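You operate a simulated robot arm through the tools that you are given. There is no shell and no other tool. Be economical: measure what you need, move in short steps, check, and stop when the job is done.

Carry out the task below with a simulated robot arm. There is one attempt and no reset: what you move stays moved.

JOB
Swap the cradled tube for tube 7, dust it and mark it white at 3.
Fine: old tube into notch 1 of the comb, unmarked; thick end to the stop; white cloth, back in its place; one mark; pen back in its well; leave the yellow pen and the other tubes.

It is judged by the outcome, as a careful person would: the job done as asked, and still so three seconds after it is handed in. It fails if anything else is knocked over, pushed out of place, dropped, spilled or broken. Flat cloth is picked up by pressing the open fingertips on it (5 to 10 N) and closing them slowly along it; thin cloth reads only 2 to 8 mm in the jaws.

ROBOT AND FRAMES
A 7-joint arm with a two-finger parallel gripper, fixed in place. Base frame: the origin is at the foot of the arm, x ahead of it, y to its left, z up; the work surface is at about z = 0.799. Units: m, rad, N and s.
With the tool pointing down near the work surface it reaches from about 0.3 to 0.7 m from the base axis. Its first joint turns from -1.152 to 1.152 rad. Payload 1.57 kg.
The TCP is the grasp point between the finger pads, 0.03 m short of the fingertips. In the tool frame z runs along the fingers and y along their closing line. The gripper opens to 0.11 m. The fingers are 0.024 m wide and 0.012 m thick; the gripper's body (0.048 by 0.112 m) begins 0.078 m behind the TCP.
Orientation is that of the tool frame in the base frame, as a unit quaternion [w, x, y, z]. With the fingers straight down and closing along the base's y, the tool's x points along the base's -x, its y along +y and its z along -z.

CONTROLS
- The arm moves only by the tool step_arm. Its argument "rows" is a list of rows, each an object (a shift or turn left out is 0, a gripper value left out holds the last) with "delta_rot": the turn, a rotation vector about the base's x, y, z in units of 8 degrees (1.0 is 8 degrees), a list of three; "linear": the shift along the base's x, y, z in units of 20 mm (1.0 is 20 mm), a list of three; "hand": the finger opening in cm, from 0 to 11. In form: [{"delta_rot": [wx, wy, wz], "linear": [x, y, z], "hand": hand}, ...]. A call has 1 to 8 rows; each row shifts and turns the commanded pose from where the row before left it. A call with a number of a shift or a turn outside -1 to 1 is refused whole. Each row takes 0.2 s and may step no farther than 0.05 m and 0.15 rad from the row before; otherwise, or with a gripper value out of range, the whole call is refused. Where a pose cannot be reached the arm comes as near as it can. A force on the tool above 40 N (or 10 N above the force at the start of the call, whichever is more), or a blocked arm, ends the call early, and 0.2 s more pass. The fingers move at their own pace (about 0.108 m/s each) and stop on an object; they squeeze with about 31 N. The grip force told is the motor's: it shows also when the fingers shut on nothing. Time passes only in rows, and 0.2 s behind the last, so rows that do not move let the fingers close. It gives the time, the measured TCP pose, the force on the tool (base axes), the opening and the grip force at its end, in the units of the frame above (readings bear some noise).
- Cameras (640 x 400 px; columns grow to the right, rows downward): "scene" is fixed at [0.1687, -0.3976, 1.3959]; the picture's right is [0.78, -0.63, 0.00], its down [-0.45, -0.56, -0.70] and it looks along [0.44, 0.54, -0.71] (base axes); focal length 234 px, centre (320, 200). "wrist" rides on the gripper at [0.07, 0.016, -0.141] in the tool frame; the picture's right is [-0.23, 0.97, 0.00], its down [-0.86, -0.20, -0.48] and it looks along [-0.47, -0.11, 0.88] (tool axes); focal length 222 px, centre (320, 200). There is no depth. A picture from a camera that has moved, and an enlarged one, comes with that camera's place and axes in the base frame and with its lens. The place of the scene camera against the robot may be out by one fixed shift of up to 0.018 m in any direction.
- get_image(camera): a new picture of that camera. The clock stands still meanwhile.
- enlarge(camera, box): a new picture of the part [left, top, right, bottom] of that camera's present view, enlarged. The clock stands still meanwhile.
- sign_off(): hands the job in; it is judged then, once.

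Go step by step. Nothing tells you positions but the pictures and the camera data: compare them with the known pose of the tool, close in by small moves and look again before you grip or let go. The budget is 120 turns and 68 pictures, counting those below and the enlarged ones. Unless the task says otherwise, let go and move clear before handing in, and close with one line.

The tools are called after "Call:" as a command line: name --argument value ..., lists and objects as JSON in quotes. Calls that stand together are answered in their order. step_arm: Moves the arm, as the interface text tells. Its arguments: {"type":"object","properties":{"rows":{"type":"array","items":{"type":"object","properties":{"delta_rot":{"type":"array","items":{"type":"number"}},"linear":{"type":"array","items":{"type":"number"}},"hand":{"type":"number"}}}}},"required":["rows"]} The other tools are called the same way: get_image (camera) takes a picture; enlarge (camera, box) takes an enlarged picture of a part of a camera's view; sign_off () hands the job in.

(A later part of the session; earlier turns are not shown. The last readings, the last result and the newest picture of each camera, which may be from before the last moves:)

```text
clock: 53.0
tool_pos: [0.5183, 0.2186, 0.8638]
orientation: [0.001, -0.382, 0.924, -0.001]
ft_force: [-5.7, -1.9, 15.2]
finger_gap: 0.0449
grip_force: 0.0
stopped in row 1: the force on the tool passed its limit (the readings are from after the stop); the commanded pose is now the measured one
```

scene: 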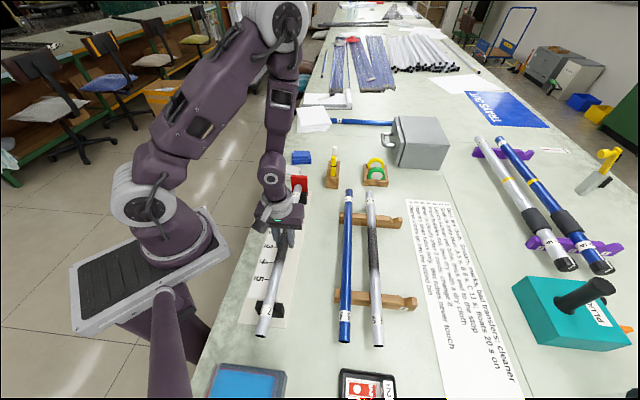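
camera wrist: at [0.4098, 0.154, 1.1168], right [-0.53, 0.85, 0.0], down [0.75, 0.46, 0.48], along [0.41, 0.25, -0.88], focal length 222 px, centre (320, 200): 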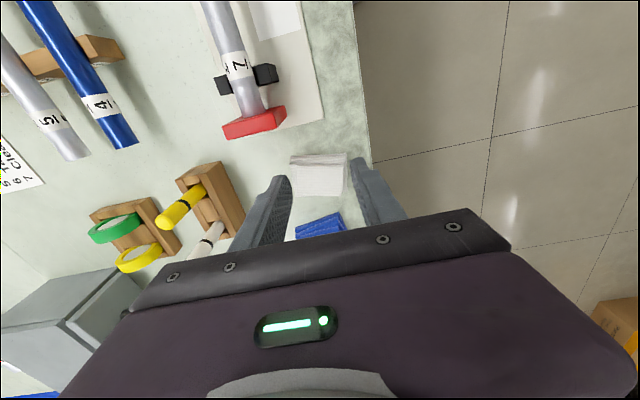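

Contact came at tip height of about 0.834, so this is a stack about 35 mm tall. I'll ease to 5–10 N and look before closing.

Call:
step_arm --rows '[{"linear": [0, 0, 0.06]}, {}]'

Call:
enlarge --camera "wrist" --box '[160, 20, 480, 260]'

Call:
enlarge --camera "scene" --box '[260, 130, 350, 210]'

```text
clock: 53.5
tool_pos: [0.5189, 0.2189, 0.8642]
orientation: [0.002, -0.383, 0.924, -0.001]
ft_force: [0.6, -1.2, 1.5]
finger_gap: 0.0448
grip_force: 0.2
```

```text
1.67 times, centred on (320, 140) of wrist
camera zoom: at [0.458, 0.1817, 1.005], right [-0.53, 0.85, 0.0], down [0.74, 0.46, 0.48], along [0.41, 0.25, -0.88], focal length 370 px, centre (320, 300)
```

zoom: 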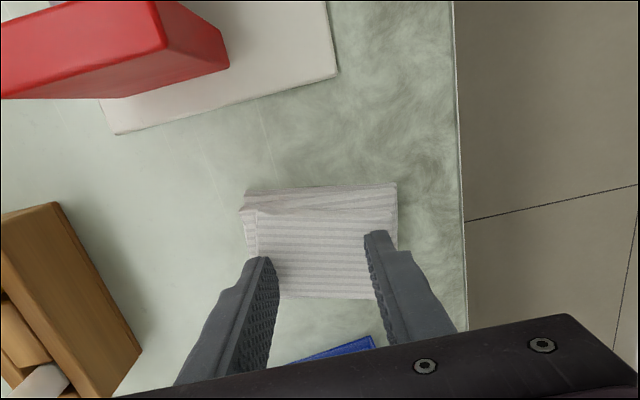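

```text
5.00 times, centred on (305, 170) of scene
camera zoom: at [0.1686, -0.3977, 1.3959], right [0.78, -0.63, 0.0], down [-0.45, -0.56, -0.7], along [0.44, 0.54, -0.71], focal length 1168 px, centre (395, 350)
```

zoom: 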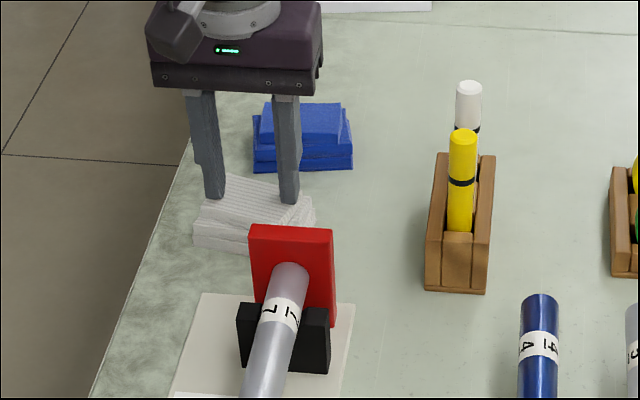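

Fingertips rest on the stack's top. I'll press to about 7 N and close slowly.

Call:
step_arm --rows '[{"linear": [0, 0, -0.04]}, {}]'

Call:
step_arm --rows '[{"hand": 4.1}, {"hand": 3.7}, {"hand": 3.3}, {"hand": 2.9}, {"hand": 2.5}]'

```text
clock: 54.1
tool_pos: [0.5172, 0.2196, 0.8637]
orientation: [0.003, -0.382, 0.924, 0.001]
ft_force: [-5.1, -0.5, 20.9]
finger_gap: 0.045
grip_force: 0.0
```

```text
clock: 55.4
tool_pos: [0.518, 0.2188, 0.8634]
orientation: [0.003, -0.383, 0.924, 0.0]
ft_force: [-1.9, 4.0, 33.0]
finger_gap: 0.0427
grip_force: 10.0
```

That is pressing too hard (33 N). I'll ease up about 1 mm and keep closing.

Call:
step_arm --rows '[{"linear": [0, 0, 0.06], "hand": 4}, {}]'

```text
clock: 56.0
tool_pos: [0.5174, 0.2184, 0.8646]
orientation: [0.002, -0.382, 0.924, 0.0]
ft_force: [3.0, 3.1, 8.4]
finger_gap: 0.0425
grip_force: 1.7
```

Call:
step_arm --rows '[{"hand": 3.8}, {"hand": 3.6}, {"hand": 3.4}]'

Call:
enlarge --camera "wrist" --box '[160, 20, 480, 260]'

```text
clock: 56.8
tool_pos: [0.5188, 0.2178, 0.8641]
orientation: [0.001, -0.383, 0.924, -0.001]
ft_force: [0.1, 0.1, 0.1]
finger_gap: 0.0339
grip_force: 0.1
```

```text
1.67 times, centred on (320, 140) of wrist
camera zoom: at [0.458, 0.181, 1.0051], right [-0.53, 0.85, 0.0], down [0.74, 0.46, 0.48], along [0.41, 0.25, -0.88], focal length 370 px, centre (320, 300)
```

zoom: 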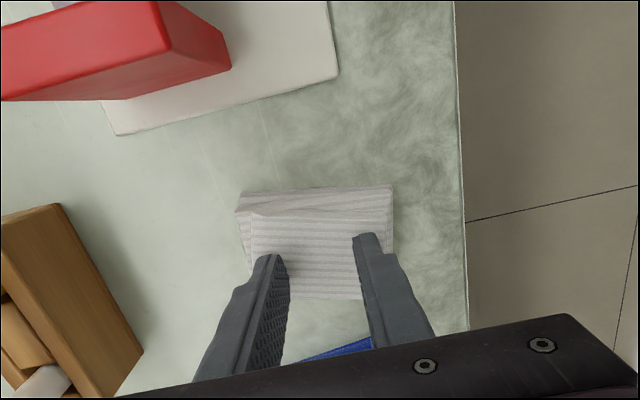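

The tips slid with no force left. I'll re-press in half-millimetre steps.

Call:
step_arm --rows '[{"linear": [0, 0, -0.025]}, {}]'

Call:
step_arm --rows '[{"linear": [0, 0, -0.025]}, {}]'

```text
clock: 57.4
tool_pos: [0.5195, 0.2185, 0.865]
orientation: [0.002, -0.383, 0.924, -0.001]
ft_force: [-1.4, -0.7, 1.4]
finger_gap: 0.0339
grip_force: 0.0
```

```text
clock: 58.0
tool_pos: [0.5195, 0.2195, 0.8641]
orientation: [0.002, -0.383, 0.924, -0.001]
ft_force: [-3.3, 0.7, 10.1]
finger_gap: 0.034
grip_force: 0.8
```

About 10 N now. Closing slowly.

Call:
step_arm --rows '[{"hand": 3.0}, {"hand": 2.6}, {"hand": 2.2}, {"hand": 1.8}, {"hand": 1.4}]'

```text
clock: 59.1
tool_pos: [0.5196, 0.2198, 0.8639]
orientation: [0.002, -0.383, 0.924, -0.001]
ft_force: [-2.1, 6.0, 16.1]
finger_gap: 0.0233
grip_force: 5.4
```

Call:
step_arm --rows '[{"linear": [0, 0, 0.01], "hand": 1}, {"hand": 0.6}, {"hand": 0.2}, {"hand": 0}, {}]'

Call:
enlarge --camera "wrist" --box '[160, 20, 480, 260]'

```text
clock: 60.4
tool_pos: [0.5183, 0.2171, 0.8641]
orientation: [0.001, -0.383, 0.924, -0.001]
ft_force: [1.2, -1.1, 5.8]
finger_gap: 0.0001
grip_force: 21.2
```

```text
1.67 times, centred on (320, 140) of wrist
camera zoom: at [0.4584, 0.1809, 1.0048], right [-0.53, 0.85, 0.0], down [0.74, 0.46, 0.48], along [0.41, 0.25, -0.88], focal length 370 px, centre (320, 300)
```

zoom: 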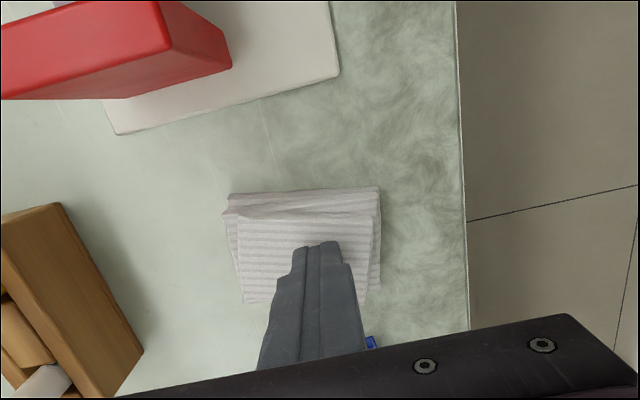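

The pinch caught nothing and the whole stack shifted about 7 mm as one solid folded pad. I'll lift, open wide and grip the folded pad from its sides instead.

Call:
step_arm --rows '[{"linear": [0, 0, 0.5]}, {"linear": [0, 0, 1], "hand": 10.5}, {"linear": [0.25, -0.25, 0]}, {}, {}]'

Call:
get_image --camera "wrist"

```text
clock: 61.5
tool_pos: [0.5223, 0.2121, 0.8935]
orientation: [0.002, -0.383, 0.924, -0.001]
ft_force: [-0.7, 0.9, 0.2]
finger_gap: 0.1049
grip_force: 0.0
```

```text
26 pictures are left
camera wrist: at [0.4625, 0.1748, 1.0354], right [-0.53, 0.85, 0.0], down [0.74, 0.46, 0.48], along [0.41, 0.25, -0.88], focal length 222 px, centre (320, 200)
```

wrist: 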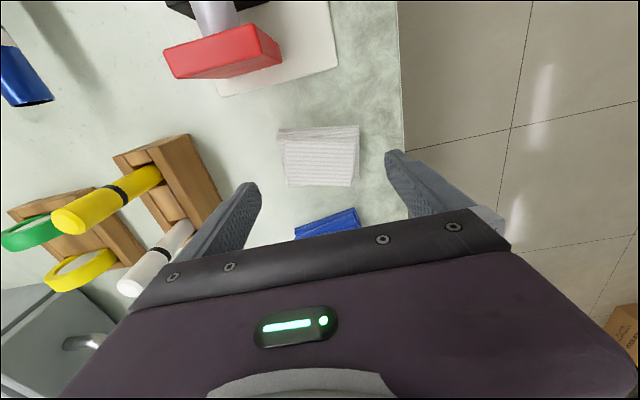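

The pad is centred between the wide-open fingers. I'll descend beside it and close slowly.

Call:
step_arm --rows '[{"linear": [-0.1, -0.1, -0.9]}, {"linear": [0, 0, -0.9]}, {"linear": [0, 0, -0.75]}, {"hand": 9.5}, {"hand": 8.7}, {"hand": 8.0}, {"hand": 7.4}, {"hand": 6.8}]'

Call:
step_arm --rows '[{"hand": 6.2}, {"hand": 5.8}, {"hand": 5.4}, {}]'

```text
clock: 63.4
tool_pos: [0.5232, 0.2109, 0.8432]
orientation: [0.003, -0.382, 0.924, -0.001]
ft_force: [-0.2, 0.3, 0.5]
finger_gap: 0.0879
grip_force: 31.2
```

```text
clock: 64.3
tool_pos: [0.5228, 0.2119, 0.8429]
orientation: [0.001, -0.382, 0.924, -0.001]
ft_force: [0.1, 0.0, 0.4]
finger_gap: 0.0882
grip_force: 31.2
```

The fingers stopped on something solid at 88 mm. I'll lift slightly and check.

Call:
step_arm --rows '[{"linear": [0, 0, 0.3]}, {"linear": [0, 0, 0.6]}, {"linear": [0, 0, 0.6]}, {}]'

Call:
enlarge --camera "scene" --box '[260, 130, 350, 210]'

Call:
get_image --camera "wrist"

```text
clock: 65.3
tool_pos: [0.5227, 0.2109, 0.8726]
orientation: [0.001, -0.382, 0.924, 0.0]
ft_force: [1.4, -0.4, -0.7]
finger_gap: 0.0879
grip_force: 31.4
```

```text
5.00 times, centred on (305, 170) of scene
camera zoom: at [0.1687, -0.3976, 1.3959], right [0.78, -0.63, 0.0], down [-0.45, -0.56, -0.7], along [0.44, 0.54, -0.71], focal length 1168 px, centre (395, 350)
```

zoom: 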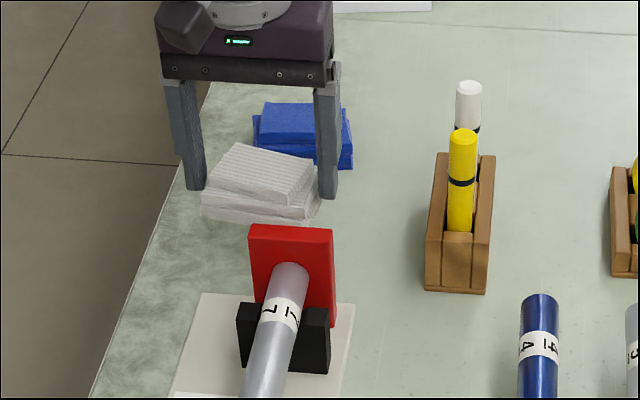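

```text
24 pictures are left
camera wrist: at [0.4624, 0.1741, 1.0137], right [-0.53, 0.85, 0.0], down [0.74, 0.46, 0.48], along [0.41, 0.25, -0.88], focal length 222 px, centre (320, 200)
```

wrist: 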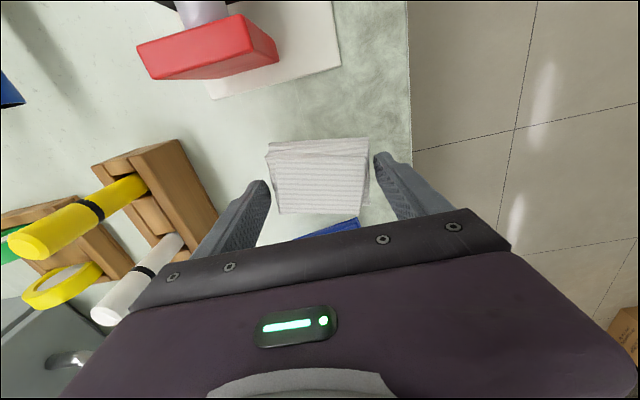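

The folded cloth lifts as one pad, its underside about 44 mm below the TCP. I'll carry it above the tube, just near-side of the dust.

Call:
step_arm --rows '[{"linear": [0, 0, 1]}, {"linear": [0, 0, 1]}, {"linear": [0, 0, 1]}, {"linear": [0, 0, 1]}, {"linear": [0, 0, 1]}, {"linear": [0, 0, 0.5]}, {"linear": [-0.78, -0.957, 0]}, {"linear": [-0.78, -0.957, 0]}]'

Call:
step_arm --rows '[{"linear": [-0.78, -0.957, 0]}, {"linear": [-0.78, -0.957, 0]}, {"linear": [-0.78, -0.957, 0]}, {"linear": [-0.78, -0.957, 0]}, {"linear": [-0.78, -0.957, 0]}, {"linear": [-0.78, -0.957, 0]}, {"linear": [-0.78, -0.957, 0]}, {"linear": [-0.78, -0.957, 0]}]'

Call:
step_arm --rows '[{"linear": [-0.78, -0.957, 0]}, {"linear": [-0.78, -0.957, 0]}, {"linear": [-0.78, -0.957, 0]}, {"linear": [-0.78, -0.957, 0]}, {"linear": [-0.78, -0.957, 0]}, {"linear": [-0.78, -0.957, 0]}, {}]'

Call:
get_image --camera "wrist"

```text
clock: 67.2
tool_pos: [0.4897, 0.1739, 0.984]
orientation: [0.002, -0.384, 0.924, 0.0]
ft_force: [1.0, 0.2, 0.3]
finger_gap: 0.0879
grip_force: 31.1
```

```text
clock: 69.0
tool_pos: [0.3651, 0.0201, 0.9829]
orientation: [0.002, -0.383, 0.924, -0.001]
ft_force: [0.4, 0.2, -0.1]
finger_gap: 0.0876
grip_force: 31.2
```

```text
clock: 70.5
tool_pos: [0.2712, -0.0903, 0.9826]
orientation: [0.002, -0.382, 0.924, 0.0]
ft_force: [-0.3, 0.2, -0.4]
finger_gap: 0.0875
grip_force: 30.5
```

```text
23 pictures are left
camera wrist: at [0.2108, -0.1273, 1.1235], right [-0.53, 0.85, 0.0], down [0.74, 0.46, 0.48], along [0.41, 0.25, -0.88], focal length 222 px, centre (320, 200)
```

wrist: 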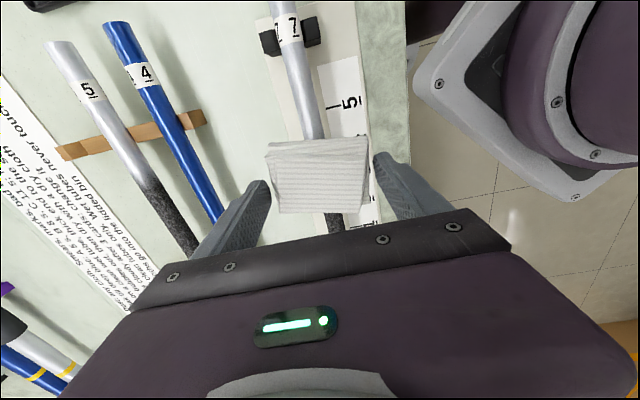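

The pad is over the tube just at the dust's near edge. Lowering to find contact.

Call:
step_arm --rows '[{"linear": [0.14, -0.14, -1]}, {"linear": [0, 0, -1]}, {"linear": [0, 0, -1]}, {"linear": [0, 0, -0.7]}, {}]'

Call:
step_arm --rows '[{"linear": [0, 0, -0.2]}, {}]'

Call:
step_arm --rows '[{"linear": [0, 0, -0.15]}, {}]'

```text
clock: 71.8
tool_pos: [0.2749, -0.0962, 0.9105]
orientation: [0.002, -0.383, 0.924, 0.0]
ft_force: [0.5, 0.0, -0.6]
finger_gap: 0.0874
grip_force: 31.3
```

```text
clock: 72.1
tool_pos: [0.2744, -0.0965, 0.909]
orientation: [0.004, -0.383, 0.924, -0.001]
ft_force: [-1.9, 0.5, 26.4]
finger_gap: 0.0874
grip_force: 31.8
stopped in row 1: the force on the tool passed its limit (the readings are from after the stop); the commanded pose is now the measured one
```

```text
clock: 72.4
tool_pos: [0.2752, -0.0966, 0.9075]
orientation: [0.003, -0.383, 0.924, -0.002]
ft_force: [-2.0, 0.2, 28.9]
finger_gap: 0.0873
grip_force: 31.2
stopped in row 1: the force on the tool passed its limit (the readings are from after the stop); the commanded pose is now the measured one
```

Contact is at TCP z ≈ 0.909. I'll ease to a light pressure, then stroke toward the stop.

Call:
step_arm --rows '[{"linear": [0, 0, 0.07]}, {}]'

```text
clock: 73.0
tool_pos: [0.2755, -0.0951, 0.9108]
orientation: [0.003, -0.382, 0.924, 0.0]
ft_force: [0.4, -0.5, -0.2]
finger_gap: 0.0876
grip_force: 31.2
```

Call:
step_arm --rows '[{"linear": [0, 0, -0.04]}, {}]'

```text
clock: 73.6
tool_pos: [0.2753, -0.0956, 0.9095]
orientation: [0.004, -0.383, 0.924, -0.002]
ft_force: [0.1, 1.1, 3.4]
finger_gap: 0.0876
grip_force: 30.8
```

Call:
step_arm --rows '[{"linear": [0, 0, -0.015]}, {"linear": [0.5, 0.5, 0]}, {"linear": [0.5, 0.5, 0]}, {"linear": [0.5, 0.5, 0]}, {"linear": [0.5, 0.5, 0]}]'

Call:
step_arm --rows '[{"linear": [0.5, 0.5, 0]}, {"linear": [0.5, 0.5, 0]}, {"linear": [0.5, 0.5, 0]}, {"linear": [0.5, 0.5, 0]}, {"linear": [0.5, 0.5, 0]}, {"linear": [0.5, 0.5, 0]}, {"linear": [0.5, 0.5, 0]}, {"linear": [0.5, 0.5, 0]}]'

Call:
step_arm --rows '[{"linear": [0, 0, 1]}, {"linear": [0, 0, 1]}, {"linear": [0, 0, 1]}, {"linear": [0, 0, 1]}]'

Call:
enlarge --camera "scene" --box '[240, 140, 350, 340]'

```text
clock: 74.8
tool_pos: [0.3139, -0.0567, 0.909]
orientation: [0.003, -0.382, 0.924, -0.002]
ft_force: [-13.1, -11.6, 37.2]
finger_gap: 0.0872
grip_force: 31.0
```

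```text
clock: 75.4
tool_pos: [0.3332, -0.037, 0.9091]
orientation: [0.003, -0.382, 0.924, -0.001]
ft_force: [-2.0, -1.4, 23.3]
finger_gap: 0.087
grip_force: 30.3
stopped in row 3: the force on the tool passed its limit (the readings are from after the stop); the commanded pose is now the measured one
```

```text
clock: 76.4
tool_pos: [0.3344, -0.0368, 0.9896]
orientation: [0.003, -0.382, 0.924, -0.001]
ft_force: [1.0, 0.6, 0.0]
finger_gap: 0.0873
grip_force: 31.2
```

```text
2.00 times, centred on (295, 240) of scene
camera zoom: at [0.1687, -0.3976, 1.3959], right [0.78, -0.63, 0.0], down [-0.45, -0.56, -0.7], along [0.44, 0.54, -0.71], focal length 467 px, centre (370, 120)
```

zoom: 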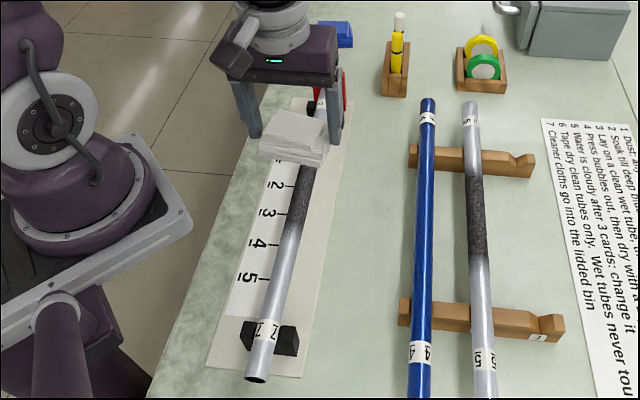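

Call:
enlarge --camera "wrist" --box '[240, 0, 400, 200]'

```text
2.00 times, centred on (320, 100) of wrist
camera zoom: at [0.2726, -0.0738, 1.1286], right [-0.53, 0.85, 0.0], down [0.74, 0.46, 0.48], along [0.41, 0.25, -0.88], focal length 444 px, centre (320, 400)
```

zoom: 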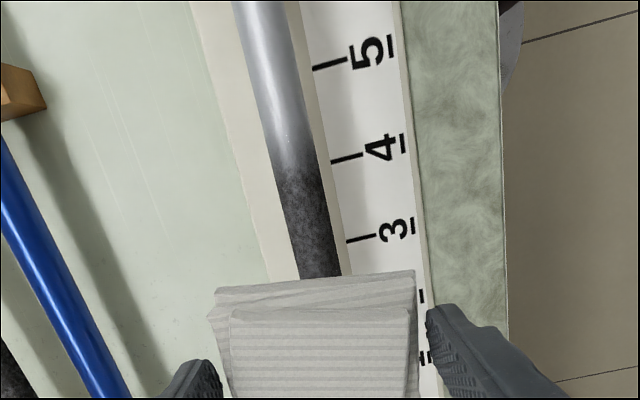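

The dust is only slightly lighter after the short pass, so more strokes are needed. I'll do the far half next, finding contact there first.

Call:
step_arm --rows '[{"linear": [-0.3, -0.3, -1]}, {"linear": [0, 0, -1]}, {"linear": [0, 0, -1]}, {"linear": [0, 0, -0.85]}, {}]'

Call:
step_arm --rows '[{"linear": [0, 0, -0.06]}, {}]'

```text
clock: 77.6
tool_pos: [0.3262, -0.0436, 0.912]
orientation: [0.004, -0.381, 0.924, -0.002]
ft_force: [0.0, -0.5, -0.2]
finger_gap: 0.0869
grip_force: 31.0
```

```text
clock: 78.2
tool_pos: [0.3281, -0.0433, 0.9104]
orientation: [0.003, -0.382, 0.924, 0.0]
ft_force: [-0.1, 0.5, -0.8]
finger_gap: 0.0869
grip_force: 30.6
```

Call:
step_arm --rows '[{"linear": [0, 0, -0.04]}, {}]'

Call:
step_arm --rows '[{"linear": [0.3, 0.3, 0]}, {"linear": [0.4, 0.4, 0]}, {"linear": [0.4, 0.4, 0]}]'

```text
clock: 78.8
tool_pos: [0.3275, -0.0424, 0.9102]
orientation: [0.003, -0.382, 0.924, -0.001]
ft_force: [0.0, -0.1, 0.0]
finger_gap: 0.0871
grip_force: 30.9
```

```text
clock: 79.6
tool_pos: [0.3493, -0.022, 0.9098]
orientation: [0.003, -0.383, 0.924, -0.001]
ft_force: [-5.4, -5.4, 15.8]
finger_gap: 0.087
grip_force: 31.0
```

Call:
step_arm --rows '[{"linear": [0.4, 0.4, 0.01]}, {"linear": [0.4, 0.4, 0.01]}, {"linear": [0.4, 0.4, 0.01]}, {"linear": [0.4, 0.4, 0.01]}, {"linear": [0.4, 0.4, 0.01]}, {"linear": [0.4, 0.4, 0.01]}]'

```text
clock: 81.0
tool_pos: [0.3981, 0.0279, 0.911]
orientation: [0.004, -0.382, 0.924, 0.0]
ft_force: [0.2, 0.7, -1.2]
finger_gap: 0.0865
grip_force: 30.5
```

Call:
step_arm --rows '[{"linear": [0, 0, 0.5]}, {"linear": [-0.9, -0.9, 0]}, {"linear": [-0.9, -0.9, 0]}, {"linear": [-0.9, -0.9, 0]}, {"linear": [-0.9, -0.9, 0]}, {"linear": [-0.9, -0.9, 0]}, {"linear": [-0.9, -0.9, 0]}, {"linear": [-0.8, -0.8, 0]}]'

Call:
step_arm --rows '[{"linear": [0, 0, -0.5]}, {"linear": [0, 0, -0.06]}, {}]'

Call:
step_arm --rows '[{"linear": [0.4, 0.4, -0.01]}, {"linear": [0.4, 0.4, 0]}, {"linear": [0.4, 0.4, 0]}, {"linear": [0.4, 0.4, 0]}]'

```text
clock: 82.8
tool_pos: [0.2734, -0.0975, 0.9207]
orientation: [0.004, -0.38, 0.925, -0.001]
ft_force: [-0.7, 0.3, 0.7]
finger_gap: 0.0864
grip_force: 30.7
```

```text
clock: 83.6
tool_pos: [0.2728, -0.0977, 0.9099]
orientation: [0.003, -0.381, 0.924, -0.001]
ft_force: [-1.9, 0.6, 8.2]
finger_gap: 0.0866
grip_force: 31.2
```

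```text
clock: 84.6
tool_pos: [0.3062, -0.0652, 0.9095]
orientation: [0.003, -0.381, 0.925, -0.001]
ft_force: [-10.0, -10.6, 27.0]
finger_gap: 0.0863
grip_force: 30.6
```

Call:
step_arm --rows '[{"linear": [0.4, 0.4, 0.03]}, {"linear": [0.4, 0.4, 0.01]}, {"linear": [0.4, 0.4, 0]}, {"linear": [0.4, 0.4, 0]}, {"linear": [0.4, 0.4, 0]}, {"linear": [0.4, 0.4, 0]}]'

Call:
step_arm --rows '[{"linear": [0.4, 0.4, 0]}, {"linear": [0.4, 0.4, 0]}, {"linear": [0.4, 0.4, 0]}, {"linear": [0, 0, 0.5]}, {"linear": [0.5, 0.5, 1]}, {"linear": [0.5, 0.5, 1]}, {"linear": [0, 0, 1]}]'

Call:
enlarge --camera "wrist" --box '[240, 0, 400, 200]'

```text
clock: 86.0
tool_pos: [0.3562, -0.0171, 0.9109]
orientation: [0.003, -0.382, 0.924, -0.001]
ft_force: [-0.4, -0.2, -0.4]
finger_gap: 0.0861
grip_force: 31.1
```

```text
clock: 87.6
tool_pos: [0.3964, 0.0269, 0.9797]
orientation: [0.003, -0.381, 0.924, -0.002]
ft_force: [0.5, 1.3, -0.7]
finger_gap: 0.086
grip_force: 30.7
```

```text
2.00 times, centred on (320, 100) of wrist
camera zoom: at [0.3353, -0.0105, 1.1207], right [-0.53, 0.85, 0.0], down [0.74, 0.46, 0.48], along [0.41, 0.25, -0.88], focal length 444 px, centre (320, 400)
```

zoom: 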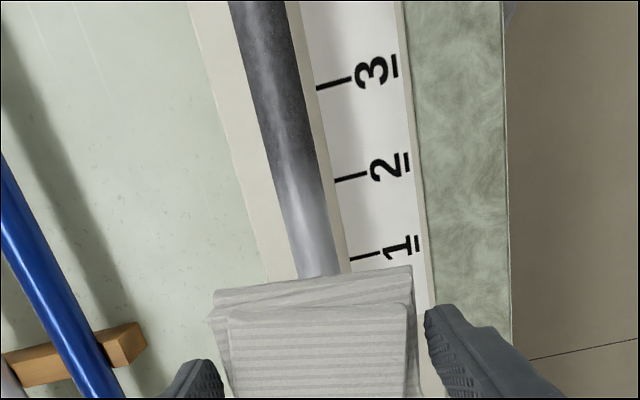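

Good progress: the surface is getting shiny between 1 and 3. I'll repeat the strokes.

Call:
step_arm --rows '[{"linear": [-0.89, -0.89, -0.2]}, {"linear": [-0.89, -0.89, -0.4]}, {"linear": [-0.89, -0.89, -0.4]}, {"linear": [-0.89, -0.89, -0.4]}, {"linear": [-0.89, -0.89, -0.4]}, {"linear": [-0.89, -0.89, -0.4]}, {"linear": [-0.89, -0.89, -0.4]}, {"linear": [0, 0, -0.55]}]'

Call:
step_arm --rows '[{"linear": [0, 0, -0.32]}, {}]'

```text
clock: 89.4
tool_pos: [0.2738, -0.0983, 0.9168]
orientation: [0.002, -0.382, 0.924, -0.001]
ft_force: [0.3, 0.4, -1.4]
finger_gap: 0.0857
grip_force: 30.8
```

```text
clock: 90.0
tool_pos: [0.2734, -0.098, 0.9088]
orientation: [0.004, -0.381, 0.924, -0.001]
ft_force: [0.9, -1.0, 25.7]
finger_gap: 0.0859
grip_force: 31.2
```

Call:
step_arm --rows '[{"linear": [0.4, 0.4, 0.03]}, {"linear": [0.4, 0.4, 0]}, {"linear": [0.4, 0.4, 0.01]}, {"linear": [0.4, 0.4, 0]}, {"linear": [0.4, 0.4, -0.01]}, {"linear": [0.4, 0.4, -0.01]}]'

Call:
step_arm --rows '[{"linear": [0.4, 0.4, -0.01]}, {"linear": [0.4, 0.4, -0.01]}, {"linear": [0.4, 0.4, -0.01]}, {"linear": [0.4, 0.4, 0]}]'

Call:
step_arm --rows '[{"linear": [0.4, 0.4, 0]}, {"linear": [0.4, 0.4, 0]}, {"linear": [0, 0, 0.5]}]'

```text
clock: 91.4
tool_pos: [0.3221, -0.0501, 0.9114]
orientation: [0.004, -0.382, 0.924, -0.002]
ft_force: [0.2, -0.2, -1.3]
finger_gap: 0.0854
grip_force: 31.3
```

```text
clock: 92.4
tool_pos: [0.3525, -0.0188, 0.9097]
orientation: [0.003, -0.381, 0.924, -0.002]
ft_force: [-9.5, -14.4, 35.9]
finger_gap: 0.0853
grip_force: 31.1
```

```text
clock: 93.2
tool_pos: [0.37, -0.0028, 0.9201]
orientation: [0.004, -0.382, 0.924, 0.0]
ft_force: [0.6, 1.6, 0.1]
finger_gap: 0.0851
grip_force: 31.4
```

Call:
step_arm --rows '[{"linear": [-0.83, -0.83, 0]}, {"linear": [-0.83, -0.83, 0]}, {"linear": [-0.83, -0.83, 0]}, {"linear": [-0.83, -0.83, 0]}, {"linear": [-0.83, -0.83, 0]}, {"linear": [-0.63, -0.63, 0]}, {"linear": [0, 0, -0.45]}, {}]'

Call:
step_arm --rows '[{"linear": [0, 0, -0.04]}, {}]'

```text
clock: 95.0
tool_pos: [0.2734, -0.0989, 0.9112]
orientation: [0.003, -0.383, 0.924, -0.001]
ft_force: [0.1, 0.5, -1.0]
finger_gap: 0.0849
grip_force: 30.7
```

```text
clock: 95.6
tool_pos: [0.2738, -0.0973, 0.9121]
orientation: [0.002, -0.382, 0.924, 0.0]
ft_force: [-0.4, -0.3, 1.1]
finger_gap: 0.0844
grip_force: 30.7
```

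Call:
step_arm --rows '[{"linear": [0, 0, -0.035]}, {"linear": [0.4, 0.4, 0]}, {"linear": [0.4, 0.4, 0]}, {"linear": [0.4, 0.4, 0]}, {"linear": [0.4, 0.4, 0]}, {"linear": [0.4, 0.4, 0]}, {"linear": [0.4, 0.4, 0]}]'

Call:
step_arm --rows '[{"linear": [0.4, 0.4, 0]}, {"linear": [0.4, 0.4, 0]}, {"linear": [0.4, 0.4, 0]}, {"linear": [0.4, 0.4, 0]}, {"linear": [0.4, 0.4, 0]}, {"linear": [0.4, 0.4, 0]}, {"linear": [0, 0, 0.5]}]'

Call:
enlarge --camera "wrist" --box '[240, 0, 400, 200]'

```text
clock: 97.2
tool_pos: [0.3216, -0.0492, 0.9106]
orientation: [0.004, -0.381, 0.925, -0.002]
ft_force: [-8.0, -11.5, 32.6]
finger_gap: 0.0844
grip_force: 31.3
```

```text
clock: 98.8
tool_pos: [0.3681, -0.0007, 0.9189]
orientation: [0.004, -0.383, 0.924, 0.0]
ft_force: [0.0, -0.3, -0.7]
finger_gap: 0.0844
grip_force: 31.4
```

```text
2.00 times, centred on (320, 100) of wrist
camera zoom: at [0.3075, -0.0383, 1.0592], right [-0.53, 0.85, 0.0], down [0.74, 0.46, 0.48], along [0.41, 0.25, -0.88], focal length 444 px, centre (320, 400)
```

zoom: 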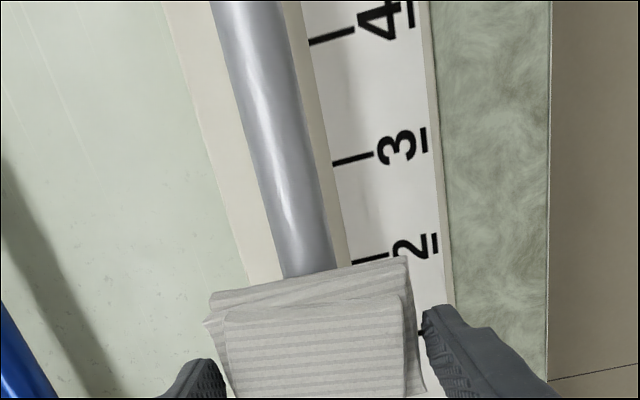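

Dust is nearly gone. One more full stroke to finish, carried through past mark 1.

Call:
step_arm --rows '[{"linear": [-0.83, -0.83, 0]}, {"linear": [-0.83, -0.83, 0]}, {"linear": [-0.83, -0.83, 0]}, {"linear": [-0.83, -0.83, 0]}, {"linear": [-0.83, -0.83, 0]}, {"linear": [-0.63, -0.63, 0]}, {"linear": [0, 0, -0.43]}, {"linear": [0, 0, -0.02]}]'

Call:
step_arm --rows '[{"linear": [0, 0, -0.03]}, {"linear": [0.4, 0.4, 0]}, {"linear": [0.4, 0.4, 0]}, {"linear": [0.4, 0.4, 0]}, {"linear": [0.4, 0.4, 0]}, {"linear": [0.4, 0.4, 0]}, {"linear": [0.4, 0.4, 0]}]'

Call:
step_arm --rows '[{"linear": [0.4, 0.4, 0]}, {"linear": [0.4, 0.4, 0]}, {"linear": [0.4, 0.4, 0]}, {"linear": [0.4, 0.4, 0]}, {"linear": [0.4, 0.4, 0]}, {"linear": [0.4, 0.4, 0]}, {"linear": [0.4, 0.4, 0]}, {"linear": [0.4, 0.4, 0]}]'

Call:
step_arm --rows '[{"linear": [0, 0, 1]}, {"linear": [0, 0, 1]}, {"linear": [0, 0, 1]}, {"linear": [0, 0, 0.7]}]'

Call:
get_image --camera "scene"

Call:
get_image --camera "wrist"

```text
clock: 100.6
tool_pos: [0.2739, -0.0968, 0.9101]
orientation: [0.002, -0.382, 0.924, -0.002]
ft_force: [-1.1, -2.1, 6.0]
finger_gap: 0.0842
grip_force: 31.6
```

```text
clock: 102.2
tool_pos: [0.3219, -0.0497, 0.9113]
orientation: [0.004, -0.382, 0.924, -0.002]
ft_force: [-0.5, -2.2, 5.8]
finger_gap: 0.0837
grip_force: 31.0
```

```text
clock: 103.6
tool_pos: [0.3693, -0.0016, 0.9101]
orientation: [0.002, -0.381, 0.925, -0.001]
ft_force: [-3.2, -1.9, 21.4]
finger_gap: 0.084
grip_force: 30.7
stopped in row 7: the force on the tool passed its limit (the readings are from after the stop); the commanded pose is now the measured one
```

```text
clock: 104.6
tool_pos: [0.3683, 0.0001, 0.9853]
orientation: [0.003, -0.381, 0.925, -0.001]
ft_force: [-0.4, -0.2, -0.7]
finger_gap: 0.0839
grip_force: 30.8
```

```text
18 pictures are left
```

scene: 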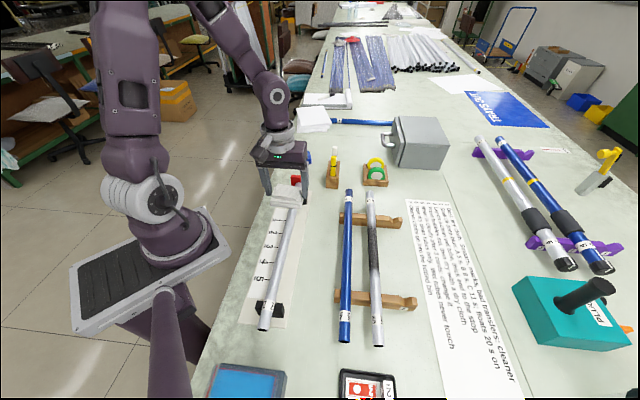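

```text
17 pictures are left
camera wrist: at [0.3082, -0.0378, 1.1253], right [-0.53, 0.85, 0.0], down [0.74, 0.46, 0.48], along [0.41, 0.25, -0.88], focal length 222 px, centre (320, 200)
```

wrist: 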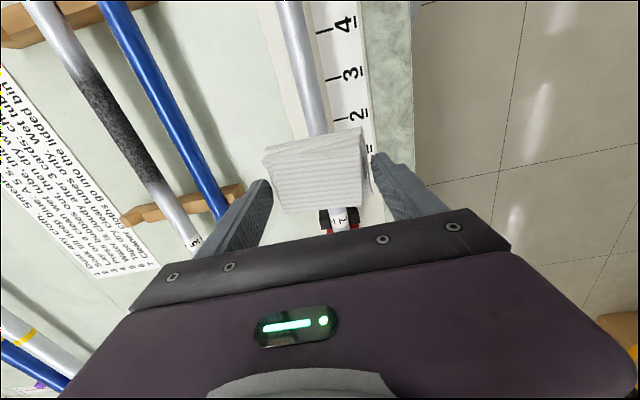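

The tube is clean. The pad has turned about 8° in the grip, so I'll counter-rotate while carrying it back to its original place.

Call:
step_arm --rows '[{"linear": [0.641, 0.929, 0]}, {"linear": [0.641, 0.929, 0]}, {"linear": [0.641, 0.929, 0]}, {"linear": [0.641, 0.929, 0]}, {"linear": [0.641, 0.929, 0]}, {"linear": [0.641, 0.929, 0]}, {"linear": [0.641, 0.929, 0]}, {"linear": [0.641, 0.929, 0]}]'

Call:
step_arm --rows '[{"linear": [0.641, 0.929, 0], "delta_rot": [0, 0, -0.4]}, {"linear": [0.641, 0.929, 0], "delta_rot": [0, 0, -0.5]}, {"linear": [0.641, 0.929, 0]}, {"linear": [0.641, 0.929, 0]}, {"linear": [0, 0, -0.9]}, {"linear": [0, 0, -0.9]}, {"linear": [0, 0, -0.9]}, {"linear": [0, 0, -0.9]}]'

Call:
step_arm --rows '[{"linear": [0, 0, -0.9]}, {"linear": [0, 0, -0.9]}, {}]'

Call:
get_image --camera "wrist"

```text
clock: 106.4
tool_pos: [0.4707, 0.1477, 0.9837]
orientation: [0.002, -0.381, 0.925, -0.001]
ft_force: [0.5, -0.3, -0.2]
finger_gap: 0.0837
grip_force: 31.0
```

```text
clock: 108.2
tool_pos: [0.5257, 0.221, 0.9101]
orientation: [0.002, -0.323, 0.946, -0.001]
ft_force: [-0.9, 0.0, 0.0]
finger_gap: 0.0837
grip_force: 30.9
```

```text
clock: 109.0
tool_pos: [0.5242, 0.222, 0.8758]
orientation: [0.002, -0.323, 0.947, -0.001]
ft_force: [-0.2, -0.5, -0.7]
finger_gap: 0.0838
grip_force: 31.2
```

```text
16 pictures are left
camera wrist: at [0.4595, 0.1935, 1.0164], right [-0.41, 0.91, 0.0], down [0.8, 0.36, 0.48], along [0.44, 0.2, -0.88], focal length 222 px, centre (320, 200)
```

wrist: 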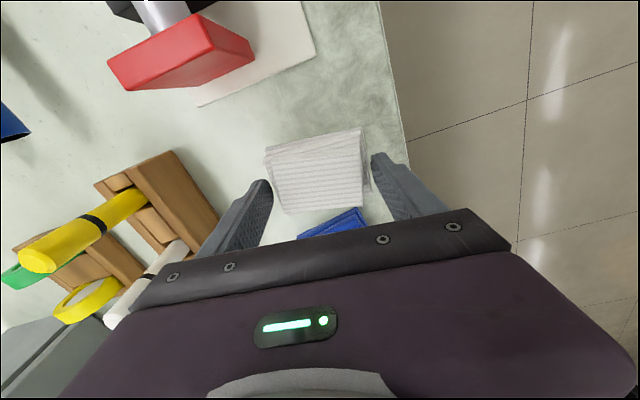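

The pad is realigned and within 3 mm of its original spot. I'll make a small correction and set it down.

Call:
step_arm --rows '[{"linear": [-0.13, 0.05, -0.7]}, {"linear": [0, 0, -0.7]}, {}]'

Call:
step_arm --rows '[{"linear": [0, 0, -0.12]}, {}]'

```text
clock: 109.8
tool_pos: [0.5212, 0.2241, 0.8478]
orientation: [0.002, -0.323, 0.946, -0.002]
ft_force: [0.0, 0.4, -1.2]
finger_gap: 0.0835
grip_force: 30.8
```

```text
clock: 110.4
tool_pos: [0.5203, 0.224, 0.846]
orientation: [0.002, -0.323, 0.946, -0.002]
ft_force: [1.1, 0.0, -1.4]
finger_gap: 0.0836
grip_force: 30.9
```

Call:
step_arm --rows '[{"linear": [0, 0, -0.1]}, {}]'

Call:
step_arm --rows '[{"linear": [0, 0, -0.07]}, {}]'

```text
clock: 111.0
tool_pos: [0.5216, 0.2239, 0.8451]
orientation: [0.004, -0.323, 0.946, 0.0]
ft_force: [-7.2, 3.1, 31.7]
finger_gap: 0.0834
grip_force: 30.9
```

```text
clock: 111.5
tool_pos: [0.5205, 0.2233, 0.844]
orientation: [0.004, -0.324, 0.946, -0.001]
ft_force: [-5.0, -0.1, 11.6]
finger_gap: 0.0839
grip_force: 31.0
stopped in row 2: the force on the tool passed its limit (the readings are from after the stop); the commanded pose is now the measured one
```

Pad is on the table. I'll release it, rise and look toward the pens.

Call:
step_arm --rows '[{"linear": [0, 0, 0.04]}, {"hand": 9.5}, {"hand": 10.5}, {}, {"linear": [0, 0, 0.6]}, {"linear": [0, 0, 1]}, {"linear": [0, 0, 1]}, {"linear": [0, 0, 1]}]'

Call:
step_arm --rows '[{"linear": [0, 0, 1], "hand": 6, "delta_rot": [0, 0, 0.9]}, {"linear": [0, 0, 1]}, {"linear": [0, 0, 1]}, {"linear": [0, 0, 1]}]'

Call:
get_image --camera "wrist"

```text
clock: 113.3
tool_pos: [0.5225, 0.2257, 0.9174]
orientation: [0.003, -0.324, 0.946, -0.002]
ft_force: [-0.4, -0.3, -0.1]
finger_gap: 0.105
grip_force: 0.1
```

```text
clock: 114.3
tool_pos: [0.5233, 0.2239, 0.9967]
orientation: [0.004, -0.382, 0.924, 0.0]
ft_force: [-0.9, -1.0, -0.1]
finger_gap: 0.0599
grip_force: 0.1
```

```text
15 pictures are left
camera wrist: at [0.4616, 0.1862, 1.1378], right [-0.53, 0.85, 0.0], down [0.74, 0.46, 0.49], along [0.41, 0.25, -0.87], focal length 222 px, centre (320, 200)
```

wrist: 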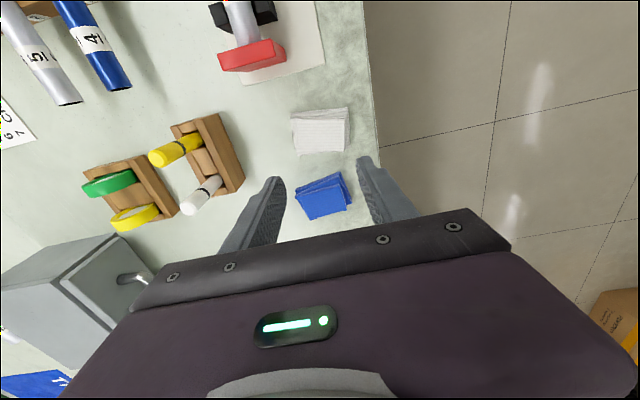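

The cloth is back in place. The white pen stands at about (0.659, 0.124), with the yellow one 6 cm in front of it; moving above the white pen to check.

Call:
step_arm --rows '[{"linear": [0.96, -0.714, 0.1]}, {"linear": [0.96, -0.714, 0]}, {"linear": [0.96, -0.714, 0]}, {"linear": [0.96, -0.714, 0]}, {"linear": [0.96, -0.714, 0]}, {"linear": [0.96, -0.714, 0]}, {"linear": [0.96, -0.714, 0]}, {"hand": 5}]'

Call:
get_image --camera "wrist"

```text
clock: 116.1
tool_pos: [0.6578, 0.1237, 1.0002]
orientation: [0.005, -0.382, 0.924, -0.001]
ft_force: [0.2, -1.0, 0.3]
finger_gap: 0.0499
grip_force: 0.1
```

```text
14 pictures are left
camera wrist: at [0.5954, 0.0864, 1.1404], right [-0.53, 0.85, 0.0], down [0.74, 0.46, 0.49], along [0.41, 0.25, -0.87], focal length 222 px, centre (320, 200)
```

wrist: 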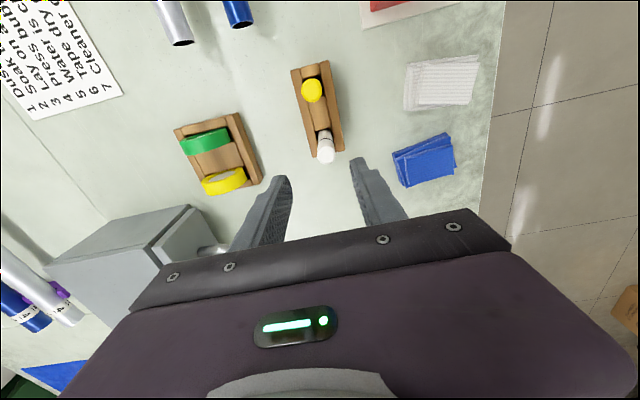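

The pen is at about (0.648, 0.126) from this closer view. I'll adjust, descend partway with fingers around it, and look again.

Call:
step_arm --rows '[{"linear": [-0.48, 0.12, 0]}, {"linear": [0, 0, -0.7]}, {"linear": [0, 0, -0.7]}, {}]'

Call:
get_image --camera "wrist"

Call:
enlarge --camera "scene" --box '[290, 110, 390, 200]'

```text
clock: 117.1
tool_pos: [0.6453, 0.1264, 0.9715]
orientation: [0.004, -0.381, 0.924, -0.001]
ft_force: [-0.4, -0.8, 0.7]
finger_gap: 0.0501
grip_force: 0.0
```

```text
13 pictures are left
camera wrist: at [0.5842, 0.0889, 1.1124], right [-0.53, 0.85, 0.0], down [0.74, 0.46, 0.49], along [0.41, 0.25, -0.87], focal length 222 px, centre (320, 200)
```

wrist: 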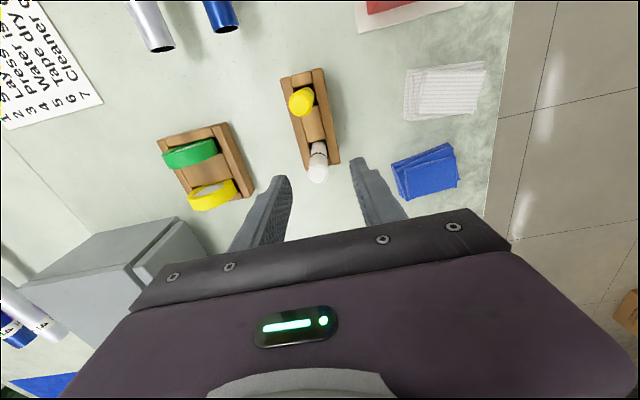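

```text
4.44 times, centred on (340, 155) of scene
camera zoom: at [0.1687, -0.3976, 1.3959], right [0.78, -0.63, 0.0], down [-0.45, -0.56, -0.7], along [0.44, 0.54, -0.71], focal length 1039 px, centre (231, 400)
```

zoom: 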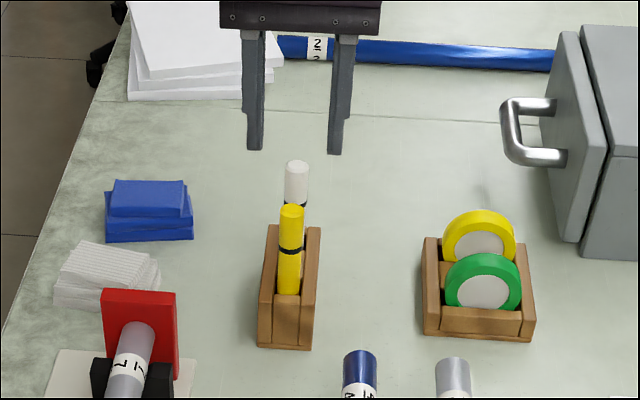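

The pen axis refines to about (0.6526, 0.129) with its top near z 0.914. I'll shift, lower so the tips stay above the holder, and close.

Call:
step_arm --rows '[{"linear": [0.35, 0.13, -0.7]}, {"linear": [0, 0, -0.9]}, {"linear": [0, 0, -0.9]}, {"linear": [0, 0, -0.9]}, {"hand": 4}, {"hand": 3}, {"hand": 2.4}, {"hand": 2}]'

Call:
step_arm --rows '[{"hand": 1.6}, {"hand": 1}, {}]'

```text
clock: 118.9
tool_pos: [0.6524, 0.129, 0.9034]
orientation: [0.005, -0.382, 0.924, -0.002]
ft_force: [0.3, -0.5, -0.1]
finger_gap: 0.0202
grip_force: 0.0
```

```text
clock: 119.7
tool_pos: [0.6521, 0.1284, 0.9039]
orientation: [0.004, -0.382, 0.924, -0.001]
ft_force: [-0.6, 0.4, 0.4]
finger_gap: 0.0161
grip_force: 30.5
```

Pen gripped at 16 mm with no side load. I'll lift it straight up and view it.

Call:
step_arm --rows '[{"linear": [0, 0, 0.3]}, {"linear": [0, 0, 1]}, {"linear": [0, 0, 1]}, {"linear": [0, 0, 1]}, {"linear": [0, 0, 1]}, {"linear": [0, 0, 1]}, {"linear": [0, 0, 1]}, {"linear": [0, 0, 0.7]}]'

Call:
enlarge --camera "scene" --box '[290, 90, 390, 190]'

```text
clock: 121.5
tool_pos: [0.6525, 0.1273, 1.0428]
orientation: [0.004, -0.382, 0.924, -0.002]
ft_force: [-1.0, -0.3, 0.0]
finger_gap: 0.0164
grip_force: 31.4
```

```text
4.00 times, centred on (340, 140) of scene
camera zoom: at [0.1687, -0.3976, 1.3959], right [0.78, -0.63, 0.0], down [-0.45, -0.56, -0.7], along [0.44, 0.54, -0.71], focal length 935 px, centre (240, 440)
```

zoom: 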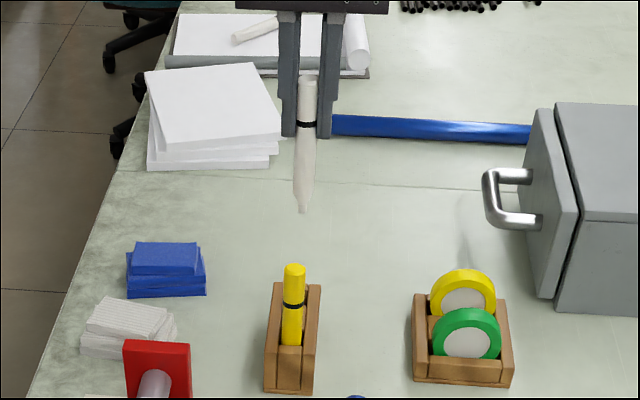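

The pen tip is about 0.10 m below the TCP. Mark 3 is at s ≈ 0.195, so I'll carry the pen to above that point on the tube.

Call:
step_arm --rows '[{"linear": [-0.976, -0.508, 0]}, {"linear": [-0.976, -0.508, 0]}, {"linear": [-0.976, -0.508, 0]}, {"linear": [-0.976, -0.508, 0]}, {"linear": [-0.976, -0.508, 0]}, {"linear": [-0.976, -0.508, 0]}, {"linear": [-0.976, -0.508, 0]}, {"linear": [-0.976, -0.508, 0]}]'

Call:
step_arm --rows '[{"linear": [-0.976, -0.508, 0]}, {"linear": [-0.976, -0.508, 0]}, {"linear": [-0.976, -0.508, 0]}, {"linear": [-0.976, -0.508, 0]}, {"linear": [-0.976, -0.508, 0]}, {"linear": [-0.976, -0.508, 0]}, {"linear": [-0.976, -0.508, 0]}, {"linear": [-0.976, -0.508, 0]}]'

Call:
step_arm --rows '[{"linear": [-0.976, -0.508, 0]}, {"linear": [0, 0, -0.9]}, {"linear": [0, 0, -0.9]}, {"linear": [0, 0, -0.7]}, {}]'

Call:
get_image --camera "wrist"

```text
clock: 123.3
tool_pos: [0.4968, 0.0484, 1.0413]
orientation: [0.004, -0.382, 0.924, -0.001]
ft_force: [-0.8, -0.2, 0.4]
finger_gap: 0.0162
grip_force: 31.3
```

```text
clock: 125.1
tool_pos: [0.3405, -0.0354, 1.0436]
orientation: [0.004, -0.381, 0.925, -0.001]
ft_force: [0.0, 0.2, 1.1]
finger_gap: 0.0163
grip_force: 31.2
```

```text
clock: 126.3
tool_pos: [0.3205, -0.046, 0.992]
orientation: [0.004, -0.381, 0.924, -0.002]
ft_force: [-0.2, -0.1, -0.2]
finger_gap: 0.0159
grip_force: 30.8
```

```text
10 pictures are left
camera wrist: at [0.2592, -0.0837, 1.1323], right [-0.53, 0.85, 0.0], down [0.74, 0.46, 0.49], along [0.41, 0.25, -0.87], focal length 222 px, centre (320, 200)
```

wrist: 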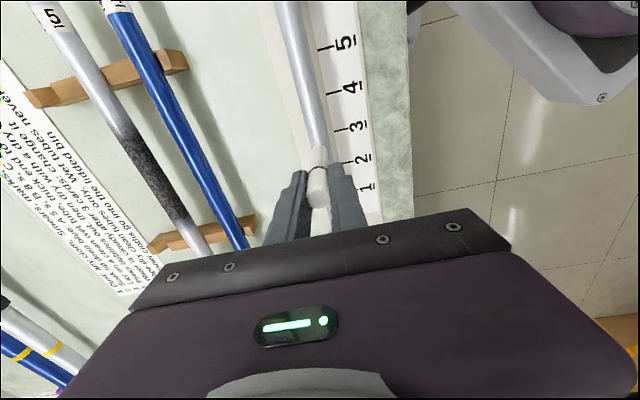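

Call:
enlarge --camera "wrist" --box '[270, 90, 380, 200]'

```text
3.64 times, centred on (325, 145) of wrist
camera zoom: at [0.2592, -0.0837, 1.1323], right [-0.53, 0.85, 0.0], down [0.74, 0.46, 0.49], along [0.41, 0.25, -0.87], focal length 808 px, centre (302, 400)
```

zoom: 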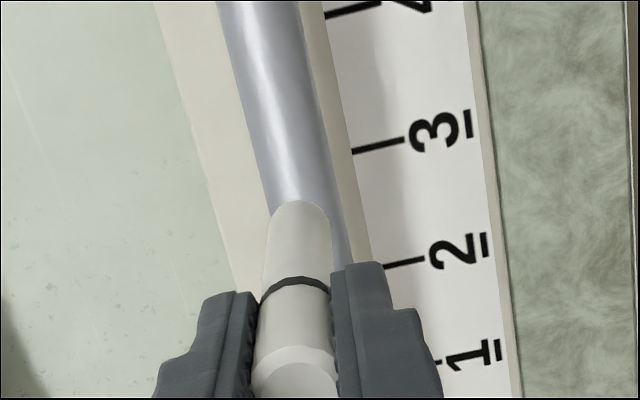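

The pen axis sits about 8 mm toward the camera side of the TCP, so I need +7.5 mm along the tube to hit mark 3. I'll shift, then lower gently.

Call:
step_arm --rows '[{"linear": [0.265, 0.265, -0.4]}, {"linear": [0, 0, -0.4]}, {}]'

Call:
enlarge --camera "scene" --box '[255, 190, 325, 260]'

```text
clock: 127.1
tool_pos: [0.3268, -0.0392, 0.9752]
orientation: [0.003, -0.382, 0.924, -0.001]
ft_force: [-0.3, 0.2, -0.5]
finger_gap: 0.016
grip_force: 31.2
```

```text
5.71 times, centred on (290, 225) of scene
camera zoom: at [0.1687, -0.3976, 1.3959], right [0.78, -0.63, 0.0], down [-0.45, -0.56, -0.7], along [0.44, 0.54, -0.71], focal length 1335 px, centre (491, 57)
```

zoom: 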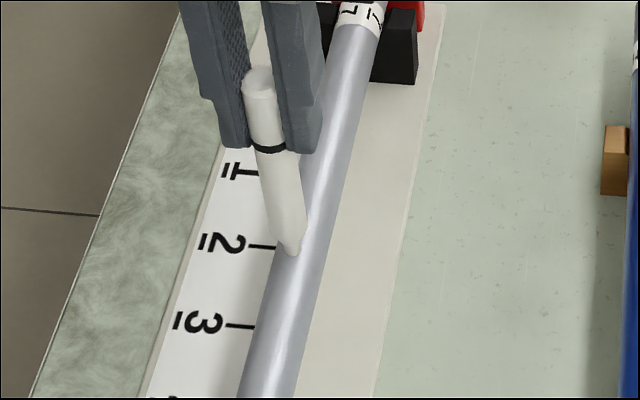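

Both views agree the tip is over the tube at mark 3. Lowering to a light touch.

Call:
step_arm --rows '[{"linear": [0, 0, -0.2]}, {}]'

Call:
step_arm --rows '[{"linear": [0, 0, -0.1]}, {}]'

Call:
step_arm --rows '[{"linear": [0, 0, -0.1]}, {}]'

```text
clock: 127.7
tool_pos: [0.327, -0.0386, 0.9722]
orientation: [0.005, -0.382, 0.924, 0.0]
ft_force: [1.2, -0.1, 26.1]
finger_gap: 0.0164
grip_force: 31.0
```

```text
clock: 128.3
tool_pos: [0.3261, -0.0397, 0.9715]
orientation: [0.004, -0.381, 0.924, -0.001]
ft_force: [0.0, -0.3, 26.5]
finger_gap: 0.0164
grip_force: 31.4
```

```text
clock: 128.9
tool_pos: [0.3267, -0.0385, 0.9679]
orientation: [0.004, -0.382, 0.924, 0.0]
ft_force: [-0.2, 0.3, 25.3]
finger_gap: 0.0166
grip_force: 30.6
```

Contact is made and the pen slipped a few mm up in the grip. Lifting straight off and checking the mark.

Call:
step_arm --rows '[{"linear": [0, 0, 0.4]}, {"linear": [0, 0, 1]}, {"linear": [0, 0, 1]}, {"linear": [0, 0, 1]}, {}]'

Call:
enlarge --camera "scene" --box '[245, 180, 325, 300]'

```text
clock: 130.1
tool_pos: [0.3274, -0.0393, 1.0361]
orientation: [0.004, -0.382, 0.924, -0.001]
ft_force: [0.1, 1.5, 0.8]
finger_gap: 0.0164
grip_force: 31.5
```

```text
3.33 times, centred on (285, 240) of scene
camera zoom: at [0.1687, -0.3976, 1.3959], right [0.78, -0.63, 0.0], down [-0.45, -0.56, -0.7], along [0.44, 0.54, -0.71], focal length 779 px, centre (437, 67)
```

zoom: 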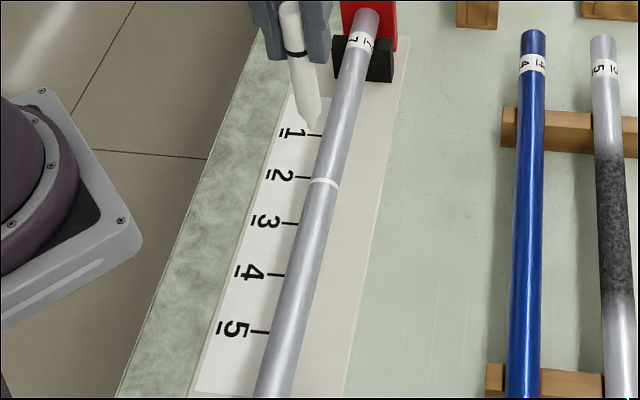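

A white ring is on the tube. On the way back I'll check its position against tick 3 from above.

Call:
step_arm --rows '[{"linear": [0.976, 0.508, 0.2]}, {"linear": [0.976, 0.508, 0.1]}, {"linear": [0.976, 0.508, 0]}, {"linear": [0.976, 0.508, 0]}, {}]'

Call:
enlarge --camera "wrist" --box '[300, 0, 480, 150]'

```text
clock: 131.3
tool_pos: [0.4065, 0.0007, 1.0417]
orientation: [0.005, -0.382, 0.924, -0.001]
ft_force: [-0.5, 0.3, 0.2]
finger_gap: 0.0161
grip_force: 31.1
```

```text
2.67 times, centred on (390, 75) of wrist
camera zoom: at [0.3453, -0.0366, 1.1824], right [-0.53, 0.85, 0.0], down [0.74, 0.46, 0.49], along [0.41, 0.25, -0.87], focal length 592 px, centre (133, 533)
```

zoom: 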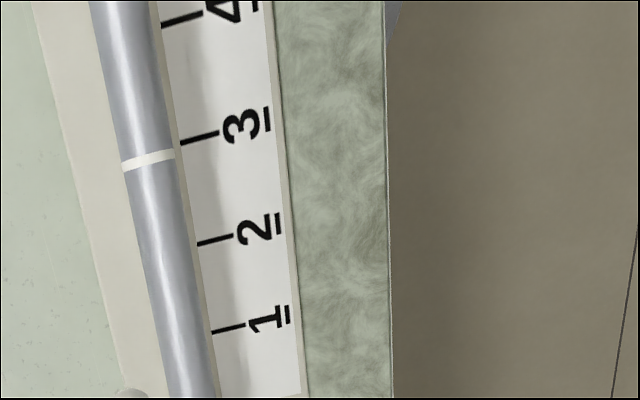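

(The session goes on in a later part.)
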